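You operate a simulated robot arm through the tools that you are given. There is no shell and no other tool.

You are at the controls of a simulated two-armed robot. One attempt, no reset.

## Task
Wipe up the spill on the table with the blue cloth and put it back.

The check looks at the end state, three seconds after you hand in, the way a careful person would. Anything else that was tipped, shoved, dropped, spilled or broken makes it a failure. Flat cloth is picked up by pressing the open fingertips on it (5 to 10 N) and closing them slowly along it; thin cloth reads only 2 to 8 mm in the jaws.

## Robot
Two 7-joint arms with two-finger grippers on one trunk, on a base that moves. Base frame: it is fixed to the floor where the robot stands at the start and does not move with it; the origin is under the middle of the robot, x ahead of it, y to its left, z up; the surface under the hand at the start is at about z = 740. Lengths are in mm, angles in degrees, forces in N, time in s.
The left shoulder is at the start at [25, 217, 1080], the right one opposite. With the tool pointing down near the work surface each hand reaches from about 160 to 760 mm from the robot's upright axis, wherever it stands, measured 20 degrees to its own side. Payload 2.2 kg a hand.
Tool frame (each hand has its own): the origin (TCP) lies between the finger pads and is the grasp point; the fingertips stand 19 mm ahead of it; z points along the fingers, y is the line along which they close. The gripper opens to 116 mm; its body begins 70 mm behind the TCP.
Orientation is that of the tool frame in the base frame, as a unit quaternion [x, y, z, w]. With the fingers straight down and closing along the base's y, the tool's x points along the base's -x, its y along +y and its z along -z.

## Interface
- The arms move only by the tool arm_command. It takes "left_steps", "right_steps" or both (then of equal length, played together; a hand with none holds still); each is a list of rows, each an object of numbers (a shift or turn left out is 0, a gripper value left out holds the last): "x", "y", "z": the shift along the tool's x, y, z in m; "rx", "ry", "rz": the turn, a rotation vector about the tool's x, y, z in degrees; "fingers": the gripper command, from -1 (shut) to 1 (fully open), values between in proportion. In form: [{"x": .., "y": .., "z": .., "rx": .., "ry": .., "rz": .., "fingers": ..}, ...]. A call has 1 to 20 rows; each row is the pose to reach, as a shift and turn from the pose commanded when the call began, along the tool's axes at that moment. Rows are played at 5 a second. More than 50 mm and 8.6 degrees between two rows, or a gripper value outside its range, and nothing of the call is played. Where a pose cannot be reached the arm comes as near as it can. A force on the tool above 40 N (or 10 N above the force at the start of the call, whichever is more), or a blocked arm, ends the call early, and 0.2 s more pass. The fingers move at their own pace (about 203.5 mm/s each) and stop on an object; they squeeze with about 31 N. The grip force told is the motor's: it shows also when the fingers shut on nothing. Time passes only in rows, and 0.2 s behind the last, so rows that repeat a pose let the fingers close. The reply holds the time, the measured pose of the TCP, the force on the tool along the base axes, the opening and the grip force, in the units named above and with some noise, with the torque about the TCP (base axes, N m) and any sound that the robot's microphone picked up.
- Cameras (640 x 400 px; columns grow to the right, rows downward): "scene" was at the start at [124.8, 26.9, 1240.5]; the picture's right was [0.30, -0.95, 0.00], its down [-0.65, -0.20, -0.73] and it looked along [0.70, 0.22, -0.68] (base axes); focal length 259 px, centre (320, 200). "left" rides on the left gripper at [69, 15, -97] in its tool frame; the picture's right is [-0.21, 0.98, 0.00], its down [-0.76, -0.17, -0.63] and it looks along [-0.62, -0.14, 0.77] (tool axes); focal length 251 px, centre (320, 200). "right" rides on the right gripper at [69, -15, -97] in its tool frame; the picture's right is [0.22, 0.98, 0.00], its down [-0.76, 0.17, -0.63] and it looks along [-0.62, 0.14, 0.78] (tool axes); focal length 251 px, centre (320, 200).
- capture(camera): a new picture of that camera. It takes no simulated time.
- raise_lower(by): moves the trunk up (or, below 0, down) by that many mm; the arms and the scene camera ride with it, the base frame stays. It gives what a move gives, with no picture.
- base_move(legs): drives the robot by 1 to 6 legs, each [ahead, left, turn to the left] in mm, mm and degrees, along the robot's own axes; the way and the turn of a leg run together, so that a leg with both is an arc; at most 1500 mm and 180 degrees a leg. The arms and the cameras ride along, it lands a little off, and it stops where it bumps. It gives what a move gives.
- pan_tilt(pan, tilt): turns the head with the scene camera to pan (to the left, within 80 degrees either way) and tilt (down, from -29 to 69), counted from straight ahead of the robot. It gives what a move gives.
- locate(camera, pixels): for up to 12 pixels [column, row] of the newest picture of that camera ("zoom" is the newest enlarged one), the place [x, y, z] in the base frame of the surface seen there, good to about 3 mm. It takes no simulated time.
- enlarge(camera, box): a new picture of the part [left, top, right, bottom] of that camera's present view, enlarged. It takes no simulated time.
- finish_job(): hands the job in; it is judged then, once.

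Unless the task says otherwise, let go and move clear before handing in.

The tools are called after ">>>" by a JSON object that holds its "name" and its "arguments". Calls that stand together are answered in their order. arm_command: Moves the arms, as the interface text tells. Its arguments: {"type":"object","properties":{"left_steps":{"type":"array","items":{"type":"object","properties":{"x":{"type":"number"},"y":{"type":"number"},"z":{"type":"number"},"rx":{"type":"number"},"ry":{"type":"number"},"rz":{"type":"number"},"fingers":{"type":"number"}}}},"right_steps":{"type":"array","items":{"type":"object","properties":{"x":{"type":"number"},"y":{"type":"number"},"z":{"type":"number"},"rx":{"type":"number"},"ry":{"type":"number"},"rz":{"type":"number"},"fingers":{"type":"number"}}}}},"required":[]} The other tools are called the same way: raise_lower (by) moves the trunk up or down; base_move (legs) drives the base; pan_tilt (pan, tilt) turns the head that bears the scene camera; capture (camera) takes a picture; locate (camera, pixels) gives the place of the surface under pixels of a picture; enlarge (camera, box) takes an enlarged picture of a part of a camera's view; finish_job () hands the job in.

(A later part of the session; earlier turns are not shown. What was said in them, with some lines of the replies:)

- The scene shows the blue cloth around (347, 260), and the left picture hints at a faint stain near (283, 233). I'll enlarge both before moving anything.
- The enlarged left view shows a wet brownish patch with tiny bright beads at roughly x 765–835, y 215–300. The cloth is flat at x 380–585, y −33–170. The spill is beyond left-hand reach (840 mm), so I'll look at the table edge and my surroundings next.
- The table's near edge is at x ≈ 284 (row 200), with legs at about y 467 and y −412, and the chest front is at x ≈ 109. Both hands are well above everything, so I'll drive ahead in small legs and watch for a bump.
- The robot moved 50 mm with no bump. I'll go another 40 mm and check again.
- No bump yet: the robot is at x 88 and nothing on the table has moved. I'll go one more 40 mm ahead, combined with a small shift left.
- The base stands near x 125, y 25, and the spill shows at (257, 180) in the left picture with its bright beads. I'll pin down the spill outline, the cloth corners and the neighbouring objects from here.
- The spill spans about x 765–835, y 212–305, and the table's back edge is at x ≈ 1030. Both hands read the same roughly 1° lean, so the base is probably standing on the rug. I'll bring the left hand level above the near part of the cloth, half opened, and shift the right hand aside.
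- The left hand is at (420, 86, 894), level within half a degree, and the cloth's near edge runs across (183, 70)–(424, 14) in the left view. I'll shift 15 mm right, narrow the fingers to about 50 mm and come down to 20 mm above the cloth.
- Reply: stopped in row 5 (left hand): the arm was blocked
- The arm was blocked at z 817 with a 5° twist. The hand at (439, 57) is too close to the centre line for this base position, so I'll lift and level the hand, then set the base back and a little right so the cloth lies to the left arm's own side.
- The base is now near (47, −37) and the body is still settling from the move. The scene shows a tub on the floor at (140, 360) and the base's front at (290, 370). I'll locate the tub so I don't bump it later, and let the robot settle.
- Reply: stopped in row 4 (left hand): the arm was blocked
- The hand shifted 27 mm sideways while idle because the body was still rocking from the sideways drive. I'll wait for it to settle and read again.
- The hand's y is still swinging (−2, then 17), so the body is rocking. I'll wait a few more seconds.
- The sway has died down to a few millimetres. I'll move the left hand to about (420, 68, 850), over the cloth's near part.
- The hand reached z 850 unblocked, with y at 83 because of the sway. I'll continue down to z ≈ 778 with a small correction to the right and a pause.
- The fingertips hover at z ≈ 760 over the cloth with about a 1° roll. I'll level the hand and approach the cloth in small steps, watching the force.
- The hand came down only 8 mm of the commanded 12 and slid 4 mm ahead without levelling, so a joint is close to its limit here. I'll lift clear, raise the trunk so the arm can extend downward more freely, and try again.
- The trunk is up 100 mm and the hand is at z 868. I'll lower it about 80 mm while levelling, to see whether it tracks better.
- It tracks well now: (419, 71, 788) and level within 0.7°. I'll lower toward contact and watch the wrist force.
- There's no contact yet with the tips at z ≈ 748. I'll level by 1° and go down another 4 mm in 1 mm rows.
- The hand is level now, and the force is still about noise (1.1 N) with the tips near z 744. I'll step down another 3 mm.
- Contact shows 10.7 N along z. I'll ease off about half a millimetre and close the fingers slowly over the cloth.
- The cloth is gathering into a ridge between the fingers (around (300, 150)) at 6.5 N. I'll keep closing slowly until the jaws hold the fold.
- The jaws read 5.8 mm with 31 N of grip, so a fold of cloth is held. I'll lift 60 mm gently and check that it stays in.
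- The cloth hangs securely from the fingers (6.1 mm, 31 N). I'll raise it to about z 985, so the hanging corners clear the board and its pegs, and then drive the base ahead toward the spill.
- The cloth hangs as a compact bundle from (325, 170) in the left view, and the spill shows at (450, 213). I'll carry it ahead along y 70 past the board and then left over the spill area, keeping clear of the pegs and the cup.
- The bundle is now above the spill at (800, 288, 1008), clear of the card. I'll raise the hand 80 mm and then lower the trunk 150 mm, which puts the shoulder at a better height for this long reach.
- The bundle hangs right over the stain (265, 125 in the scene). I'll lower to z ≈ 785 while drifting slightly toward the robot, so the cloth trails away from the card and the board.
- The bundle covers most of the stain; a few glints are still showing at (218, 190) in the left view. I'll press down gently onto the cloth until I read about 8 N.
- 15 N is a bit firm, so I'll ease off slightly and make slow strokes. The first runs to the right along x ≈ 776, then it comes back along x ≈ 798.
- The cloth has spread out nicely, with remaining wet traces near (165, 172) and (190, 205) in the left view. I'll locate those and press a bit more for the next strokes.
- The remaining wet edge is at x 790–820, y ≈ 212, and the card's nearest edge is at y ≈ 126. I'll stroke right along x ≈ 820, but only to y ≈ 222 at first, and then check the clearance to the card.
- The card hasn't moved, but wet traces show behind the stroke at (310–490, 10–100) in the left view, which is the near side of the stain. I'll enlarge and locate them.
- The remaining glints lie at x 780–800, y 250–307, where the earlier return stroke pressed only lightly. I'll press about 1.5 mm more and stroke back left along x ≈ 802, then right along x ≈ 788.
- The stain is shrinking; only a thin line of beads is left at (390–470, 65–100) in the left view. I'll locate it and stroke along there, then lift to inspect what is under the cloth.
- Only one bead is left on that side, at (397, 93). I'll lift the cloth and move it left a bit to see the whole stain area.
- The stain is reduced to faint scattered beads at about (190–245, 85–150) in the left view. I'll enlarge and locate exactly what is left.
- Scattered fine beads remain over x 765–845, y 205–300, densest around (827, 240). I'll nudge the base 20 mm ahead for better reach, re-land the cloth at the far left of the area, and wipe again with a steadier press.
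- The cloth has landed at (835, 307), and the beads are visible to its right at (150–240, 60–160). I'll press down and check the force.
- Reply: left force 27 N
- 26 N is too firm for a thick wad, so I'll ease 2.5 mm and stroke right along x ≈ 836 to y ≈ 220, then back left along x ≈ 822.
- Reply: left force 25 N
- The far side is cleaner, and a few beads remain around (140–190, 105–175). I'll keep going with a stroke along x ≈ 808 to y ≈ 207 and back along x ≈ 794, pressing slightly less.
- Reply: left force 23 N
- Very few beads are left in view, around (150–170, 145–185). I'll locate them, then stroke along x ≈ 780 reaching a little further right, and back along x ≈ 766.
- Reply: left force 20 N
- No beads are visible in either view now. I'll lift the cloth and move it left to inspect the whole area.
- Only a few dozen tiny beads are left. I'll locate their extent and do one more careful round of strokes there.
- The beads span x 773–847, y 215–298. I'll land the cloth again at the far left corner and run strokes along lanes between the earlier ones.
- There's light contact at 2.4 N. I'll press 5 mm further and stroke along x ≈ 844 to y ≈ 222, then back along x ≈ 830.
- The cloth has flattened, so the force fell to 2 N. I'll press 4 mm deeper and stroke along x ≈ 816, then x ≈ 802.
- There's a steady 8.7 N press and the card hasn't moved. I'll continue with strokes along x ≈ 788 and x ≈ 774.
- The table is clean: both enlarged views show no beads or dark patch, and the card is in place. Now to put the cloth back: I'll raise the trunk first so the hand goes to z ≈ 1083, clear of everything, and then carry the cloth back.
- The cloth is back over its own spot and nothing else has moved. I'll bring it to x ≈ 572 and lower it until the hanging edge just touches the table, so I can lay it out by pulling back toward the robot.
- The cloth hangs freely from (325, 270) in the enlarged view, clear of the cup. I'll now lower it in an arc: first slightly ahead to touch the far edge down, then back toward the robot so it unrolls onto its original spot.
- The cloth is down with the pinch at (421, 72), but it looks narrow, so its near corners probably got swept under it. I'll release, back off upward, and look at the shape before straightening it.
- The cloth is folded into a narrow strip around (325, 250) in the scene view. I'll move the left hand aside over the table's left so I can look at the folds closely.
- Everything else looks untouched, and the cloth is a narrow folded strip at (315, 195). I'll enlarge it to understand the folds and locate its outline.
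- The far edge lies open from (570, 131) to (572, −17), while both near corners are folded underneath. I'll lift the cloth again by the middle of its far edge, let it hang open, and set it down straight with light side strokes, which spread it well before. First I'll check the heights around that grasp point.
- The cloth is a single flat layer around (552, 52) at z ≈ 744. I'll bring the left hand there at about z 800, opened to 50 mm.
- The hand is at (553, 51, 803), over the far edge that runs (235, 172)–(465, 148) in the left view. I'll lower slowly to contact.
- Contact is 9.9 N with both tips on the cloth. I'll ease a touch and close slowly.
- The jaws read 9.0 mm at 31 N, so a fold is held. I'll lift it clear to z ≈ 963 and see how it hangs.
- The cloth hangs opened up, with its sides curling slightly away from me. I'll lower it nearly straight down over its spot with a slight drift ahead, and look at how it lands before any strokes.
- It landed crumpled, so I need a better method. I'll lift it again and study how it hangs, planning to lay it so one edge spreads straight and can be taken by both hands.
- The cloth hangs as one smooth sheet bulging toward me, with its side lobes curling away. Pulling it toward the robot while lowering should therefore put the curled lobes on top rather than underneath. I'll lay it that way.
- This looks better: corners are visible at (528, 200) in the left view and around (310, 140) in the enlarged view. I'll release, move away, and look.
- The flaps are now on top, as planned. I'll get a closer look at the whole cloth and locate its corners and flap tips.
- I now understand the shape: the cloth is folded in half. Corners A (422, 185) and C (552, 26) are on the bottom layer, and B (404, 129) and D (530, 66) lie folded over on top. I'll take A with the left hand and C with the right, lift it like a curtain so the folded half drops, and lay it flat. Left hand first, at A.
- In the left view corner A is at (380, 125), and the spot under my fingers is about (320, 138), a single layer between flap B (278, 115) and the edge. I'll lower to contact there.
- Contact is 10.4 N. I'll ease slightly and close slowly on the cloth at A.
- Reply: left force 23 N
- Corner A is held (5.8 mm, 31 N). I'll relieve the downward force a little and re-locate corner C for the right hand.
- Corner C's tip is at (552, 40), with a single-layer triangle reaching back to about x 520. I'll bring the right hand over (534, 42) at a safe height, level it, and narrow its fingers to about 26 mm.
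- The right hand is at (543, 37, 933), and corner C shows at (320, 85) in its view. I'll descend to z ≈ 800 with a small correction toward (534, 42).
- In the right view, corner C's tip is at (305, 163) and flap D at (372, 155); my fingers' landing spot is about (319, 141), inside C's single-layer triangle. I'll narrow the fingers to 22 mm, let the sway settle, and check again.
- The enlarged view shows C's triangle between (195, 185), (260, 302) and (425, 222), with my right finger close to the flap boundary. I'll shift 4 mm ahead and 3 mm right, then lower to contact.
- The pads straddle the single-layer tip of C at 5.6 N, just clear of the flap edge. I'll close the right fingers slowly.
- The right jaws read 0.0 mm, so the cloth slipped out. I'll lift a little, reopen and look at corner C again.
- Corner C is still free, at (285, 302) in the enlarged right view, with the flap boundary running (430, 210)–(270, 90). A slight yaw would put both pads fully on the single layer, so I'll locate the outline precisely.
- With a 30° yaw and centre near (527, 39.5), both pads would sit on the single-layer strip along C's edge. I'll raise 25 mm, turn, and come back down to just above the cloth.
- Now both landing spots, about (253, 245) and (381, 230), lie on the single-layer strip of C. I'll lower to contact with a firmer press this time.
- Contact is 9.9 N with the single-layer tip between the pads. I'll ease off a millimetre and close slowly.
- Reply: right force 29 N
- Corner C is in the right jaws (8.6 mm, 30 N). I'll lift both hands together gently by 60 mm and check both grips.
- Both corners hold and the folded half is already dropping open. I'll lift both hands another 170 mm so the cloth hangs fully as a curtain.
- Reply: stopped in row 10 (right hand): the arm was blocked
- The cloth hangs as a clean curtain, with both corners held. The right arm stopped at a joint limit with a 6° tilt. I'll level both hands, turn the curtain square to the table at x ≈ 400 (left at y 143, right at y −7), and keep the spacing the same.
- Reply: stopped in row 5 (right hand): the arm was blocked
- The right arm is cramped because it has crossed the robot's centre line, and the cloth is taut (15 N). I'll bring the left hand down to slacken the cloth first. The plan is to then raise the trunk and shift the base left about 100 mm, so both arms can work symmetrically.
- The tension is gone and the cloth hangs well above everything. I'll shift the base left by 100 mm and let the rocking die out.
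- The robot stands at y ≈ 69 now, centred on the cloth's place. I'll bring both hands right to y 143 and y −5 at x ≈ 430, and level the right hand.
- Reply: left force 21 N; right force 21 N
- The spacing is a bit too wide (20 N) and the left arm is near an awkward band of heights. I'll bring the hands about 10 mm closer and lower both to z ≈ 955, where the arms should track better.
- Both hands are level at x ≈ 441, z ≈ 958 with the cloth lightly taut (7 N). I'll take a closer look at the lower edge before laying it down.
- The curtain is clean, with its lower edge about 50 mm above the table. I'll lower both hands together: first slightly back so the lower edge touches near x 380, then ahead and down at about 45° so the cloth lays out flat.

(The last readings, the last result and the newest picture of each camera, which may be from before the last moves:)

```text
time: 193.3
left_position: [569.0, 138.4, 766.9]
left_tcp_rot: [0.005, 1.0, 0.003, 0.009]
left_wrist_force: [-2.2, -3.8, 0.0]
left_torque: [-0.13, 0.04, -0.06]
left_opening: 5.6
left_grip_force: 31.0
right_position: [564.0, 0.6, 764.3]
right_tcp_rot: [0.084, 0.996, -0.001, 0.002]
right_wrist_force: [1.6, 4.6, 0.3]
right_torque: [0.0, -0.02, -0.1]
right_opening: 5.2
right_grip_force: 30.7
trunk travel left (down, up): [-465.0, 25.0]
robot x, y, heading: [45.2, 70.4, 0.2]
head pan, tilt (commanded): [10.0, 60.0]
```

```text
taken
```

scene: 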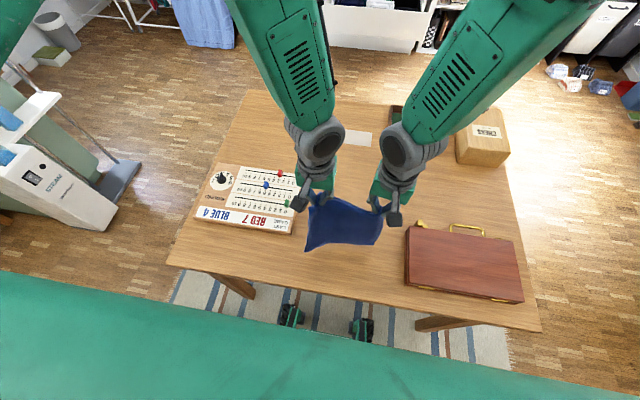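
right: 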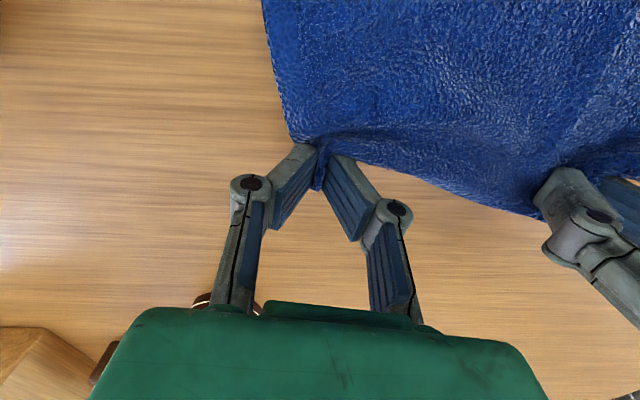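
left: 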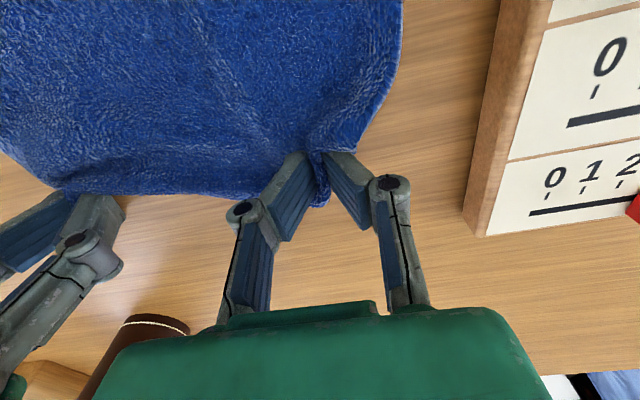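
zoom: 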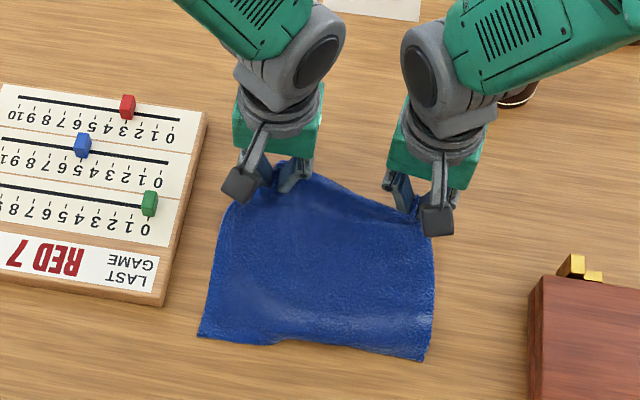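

The cloth is laid out nearly flat. I'll check its near corners against the original place (x 380–587, y −33–170) before letting go.

>>> {"name": "locate", "arguments": {"camera": "zoom", "pixels": [[203, 332], [422, 355], [320, 340], [235, 210], [432, 240], [220, 260], [432, 300], [280, 300], [370, 320]]}}

```text
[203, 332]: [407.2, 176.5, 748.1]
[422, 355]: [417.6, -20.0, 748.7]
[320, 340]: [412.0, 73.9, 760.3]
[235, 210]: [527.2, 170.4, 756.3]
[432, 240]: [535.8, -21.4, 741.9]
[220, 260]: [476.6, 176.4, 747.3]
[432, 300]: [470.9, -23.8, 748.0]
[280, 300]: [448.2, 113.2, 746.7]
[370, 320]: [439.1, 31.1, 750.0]
```

The cloth lies at x ≈ 410–585, y −22–176, very close to its original place, with just a small hump near the near edge. I'll open both hands slowly and lift straight up.

>>> {"name": "arm_command", "arguments": {"left_steps": [{"z": 0.001}, {"z": 0.001, "fingers": -0.85}, {"z": 0.001, "fingers": -0.7}, {"z": 0.001, "fingers": -0.55}, {"z": 0.001, "fingers": -0.45}, {"z": -0.005}, {"z": -0.02}, {"z": -0.045}, {"z": -0.08}, {"z": -0.115}, {"z": -0.15}, {"z": -0.15}], "right_steps": [{"z": 0.0}, {"z": 0.0, "fingers": -0.85}, {"z": 0.0, "fingers": -0.7}, {"z": 0.0, "fingers": -0.55}, {"z": 0.0, "fingers": -0.45}, {"z": -0.006}, {"z": -0.021}, {"z": -0.046}, {"z": -0.081}, {"z": -0.116}, {"z": -0.151}, {"z": -0.151}]}}

>>> {"name": "enlarge", "arguments": {"camera": "scene", "box": [240, 140, 440, 265]}}

>>> {"name": "capture", "arguments": {"camera": "left"}}

>>> {"name": "capture", "arguments": {"camera": "right"}}

```text
time: 195.9
left_position: [565.7, 137.8, 918.0]
left_tcp_rot: [0.005, 1.0, 0.003, 0.008]
left_wrist_force: [-0.4, 0.1, 0.1]
left_torque: [0.02, 0.04, 0.0]
left_opening: 31.9
left_grip_force: 0.0
right_position: [563.6, 0.4, 914.2]
right_tcp_rot: [0.083, 0.997, -0.001, 0.001]
right_wrist_force: [0.6, -0.2, 0.6]
right_torque: [0.03, 0.03, 0.01]
right_opening: 31.7
right_grip_force: 0.0
trunk travel left (down, up): [-465.0, 25.0]
robot x, y, heading: [45.5, 73.0, -0.0]
head pan, tilt (commanded): [10.0, 60.0]
```

```text
3.20 times, centred on (340, 202) of scene
```

zoom: 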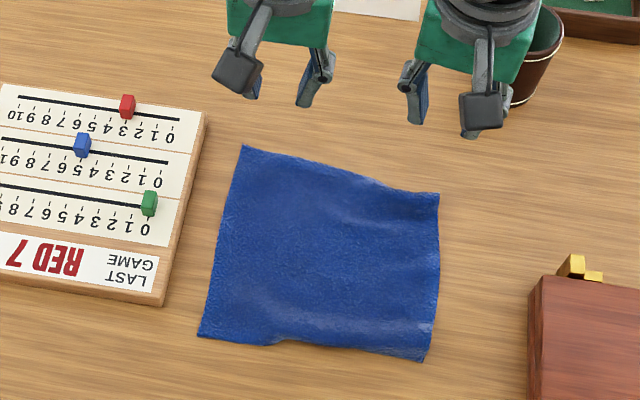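

```text
taken
```

left: 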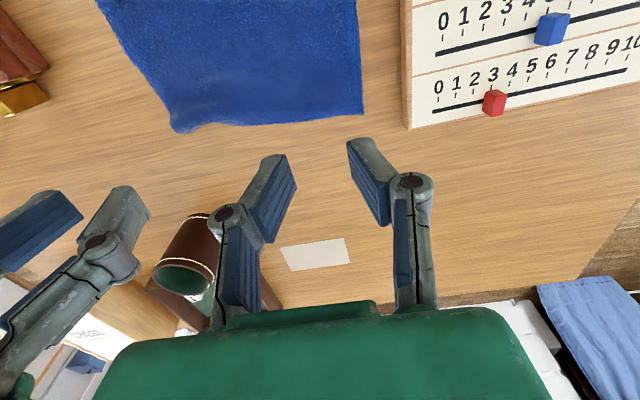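

```text
taken
```

right: 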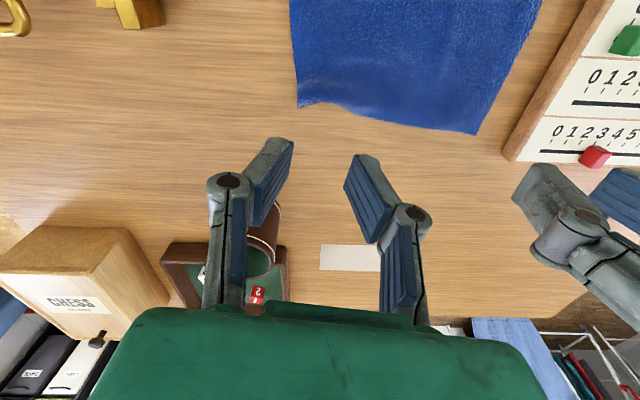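

The cloth now lies flat as a square. I'll measure its four corners against the original place.

>>> {"name": "locate", "arguments": {"camera": "zoom", "pixels": [[245, 149], [437, 196], [203, 333], [422, 356], [320, 250], [370, 182], [300, 325], [380, 330], [205, 115], [165, 300]]}}

```text
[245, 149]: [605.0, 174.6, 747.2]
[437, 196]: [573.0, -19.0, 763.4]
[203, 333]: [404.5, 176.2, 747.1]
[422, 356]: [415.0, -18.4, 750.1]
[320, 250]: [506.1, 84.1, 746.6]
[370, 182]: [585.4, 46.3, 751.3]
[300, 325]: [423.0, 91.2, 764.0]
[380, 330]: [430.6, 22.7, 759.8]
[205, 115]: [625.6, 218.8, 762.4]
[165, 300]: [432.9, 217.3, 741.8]
```

The corners are at (605, 175), (573, −19), (404, 176) and (415, −18), so the centre is within about 2 cm of the original and the cloth is square to the table. I'll move both hands outward and up, clear of the table items, then check everything once more.

>>> {"name": "arm_command", "arguments": {"left_steps": [{"y": 0.02, "z": -0.005}, {"y": 0.05, "z": -0.01}, {"y": 0.09, "z": -0.015}, {"y": 0.13, "z": -0.02}, {"y": 0.17, "z": -0.03}, {"y": 0.2, "z": -0.045}, {"y": 0.22, "z": -0.06}, {"y": 0.22, "z": -0.06}], "right_steps": [{"x": -0.003, "y": -0.02, "z": -0.005}, {"x": -0.008, "y": -0.049, "z": -0.01}, {"x": -0.015, "y": -0.089, "z": -0.015}, {"x": -0.021, "y": -0.128, "z": -0.02}, {"x": -0.028, "y": -0.168, "z": -0.03}, {"x": -0.033, "y": -0.197, "z": -0.045}, {"x": -0.036, "y": -0.217, "z": -0.06}, {"x": -0.036, "y": -0.217, "z": -0.06}]}}

>>> {"name": "pan_tilt", "arguments": {"pan": 0, "tilt": 52}}

>>> {"name": "capture", "arguments": {"camera": "scene"}}

>>> {"name": "enlarge", "arguments": {"camera": "scene", "box": [200, 60, 440, 260]}}

>>> {"name": "capture", "arguments": {"camera": "left"}}

```text
time: 197.8
left_position: [566.6, 357.8, 976.4]
left_tcp_rot: [0.005, 1.0, 0.003, 0.009]
left_wrist_force: [0.0, 1.2, 0.0]
left_torque: [0.02, 0.03, 0.01]
left_opening: 31.8
left_grip_force: 0.0
right_position: [561.8, -219.5, 975.7]
right_tcp_rot: [0.084, 0.996, -0.001, 0.002]
right_wrist_force: [0.2, 0.4, 0.4]
right_torque: [-0.01, 0.01, -0.04]
right_opening: 32.0
right_grip_force: 0.1
trunk travel left (down, up): [-465.0, 25.0]
robot x, y, heading: [44.7, 72.2, -0.2]
head pan, tilt (commanded): [10.0, 60.0]
```

```text
time: 198.5
left_position: [566.8, 356.9, 977.9]
left_tcp_rot: [0.004, 1.0, 0.002, 0.009]
left_wrist_force: [1.0, 0.5, -0.2]
left_torque: [-0.01, 0.02, 0.01]
left_opening: 31.8
left_grip_force: 0.1
right_position: [561.5, -220.1, 975.5]
right_tcp_rot: [0.084, 0.996, 0.0, 0.002]
right_wrist_force: [-0.4, 0.1, 0.3]
right_torque: [0.02, -0.01, -0.03]
right_opening: 32.0
right_grip_force: 0.0
trunk travel left (down, up): [-465.0, 25.0]
robot x, y, heading: [45.6, 75.3, -0.0]
head pan, tilt (commanded): [0.0, 52.0]
```

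```text
taken
```

scene: 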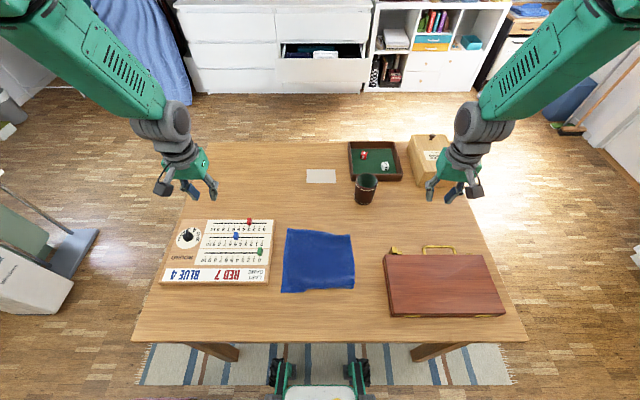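

```text
2.00 times, centred on (320, 160) of scene
```

zoom: 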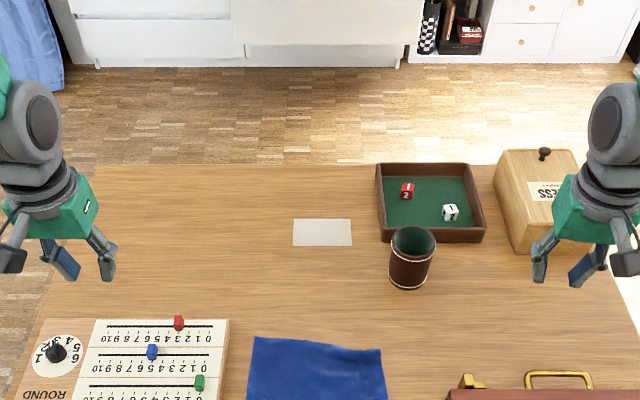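

```text
taken
```

left: 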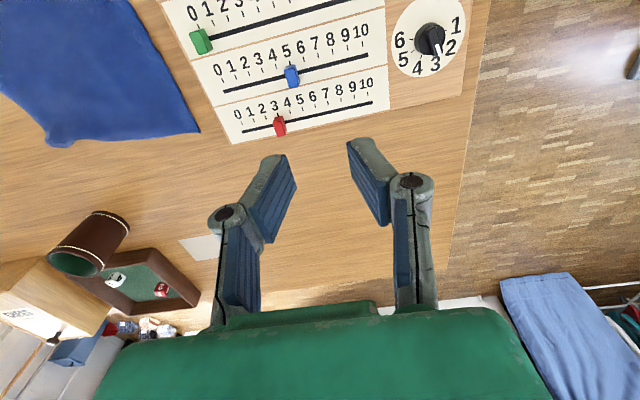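

All items look in place and the cloth lies flat at (318, 260). I'll zoom in on the former spill area and the score board for a final check.

>>> {"name": "enlarge", "arguments": {"camera": "left", "box": [180, 0, 480, 190]}}

>>> {"name": "enlarge", "arguments": {"camera": "scene", "box": [200, 140, 350, 235]}}

>>> {"name": "enlarge", "arguments": {"camera": "left", "box": [200, 150, 440, 310]}}

>>> {"name": "enlarge", "arguments": {"camera": "scene", "box": [140, 200, 380, 350]}}

```text
2.11 times, centred on (330, 95) of left
```

zoom: 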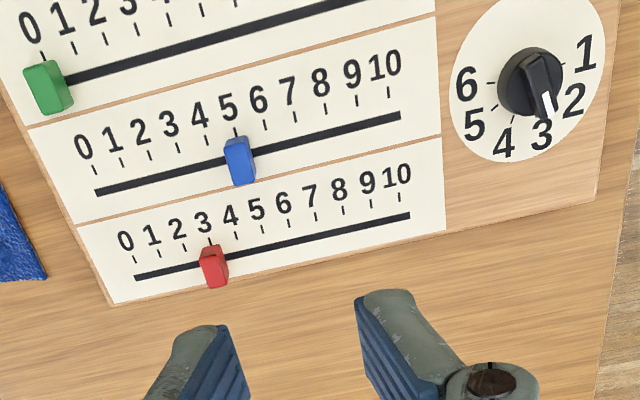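

```text
4.21 times, centred on (275, 188) of scene
```

zoom: 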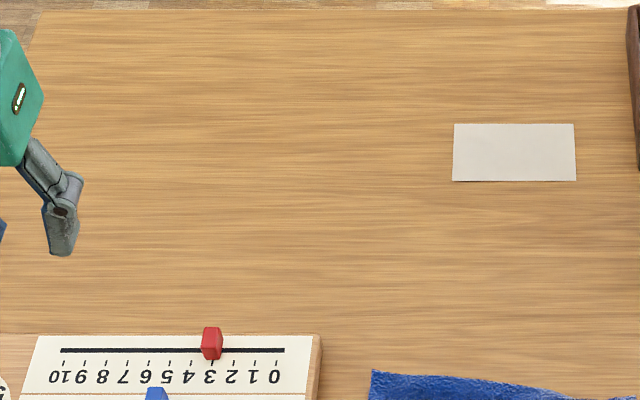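

```text
2.50 times, centred on (320, 230) of left
```

zoom: 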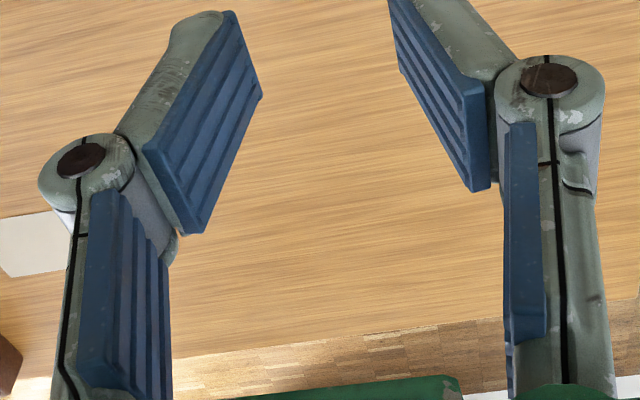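

```text
2.67 times, centred on (260, 275) of scene
```

zoom: 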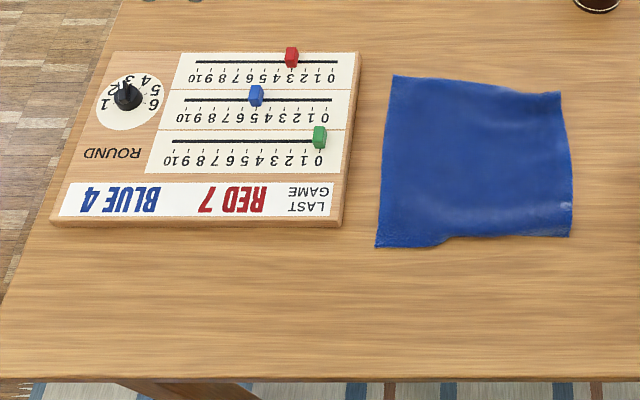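

The spill area is clean in every close-up and the card is in place. The board still reads as at the start (red 3, blue 5, green 0, knob at 3). The cloth lies flat back in its place, within about 2 cm, and both hands are empty and clear, so I'm handing in.

>>> {"name": "finish_job", "arguments": {}}

```text
The job is handed in.
```

I wiped up the spill, put the blue cloth back, and handed the job in.

- **Spill:** three rounds of wiping cleared it. Close-ups from both the head and left-hand cameras show no wet patch or droplets.
- **Cloth:** it lies flat and roughly square to the table, with its centre within about 2 cm of where it started. A slight ripple remains near the edge closest to the robot. My first attempt at laying it down left it folded, so I picked it up again with both hands and laid it out flat.
- **Everything else:** in the final pictures, the card, cup, dice tray, chess box and briefcase look untouched. The score board still reads as it did at the start: red 3, blue 5, green 0, knob at 3.

Both grippers were empty and clear of the table items when I handed in.
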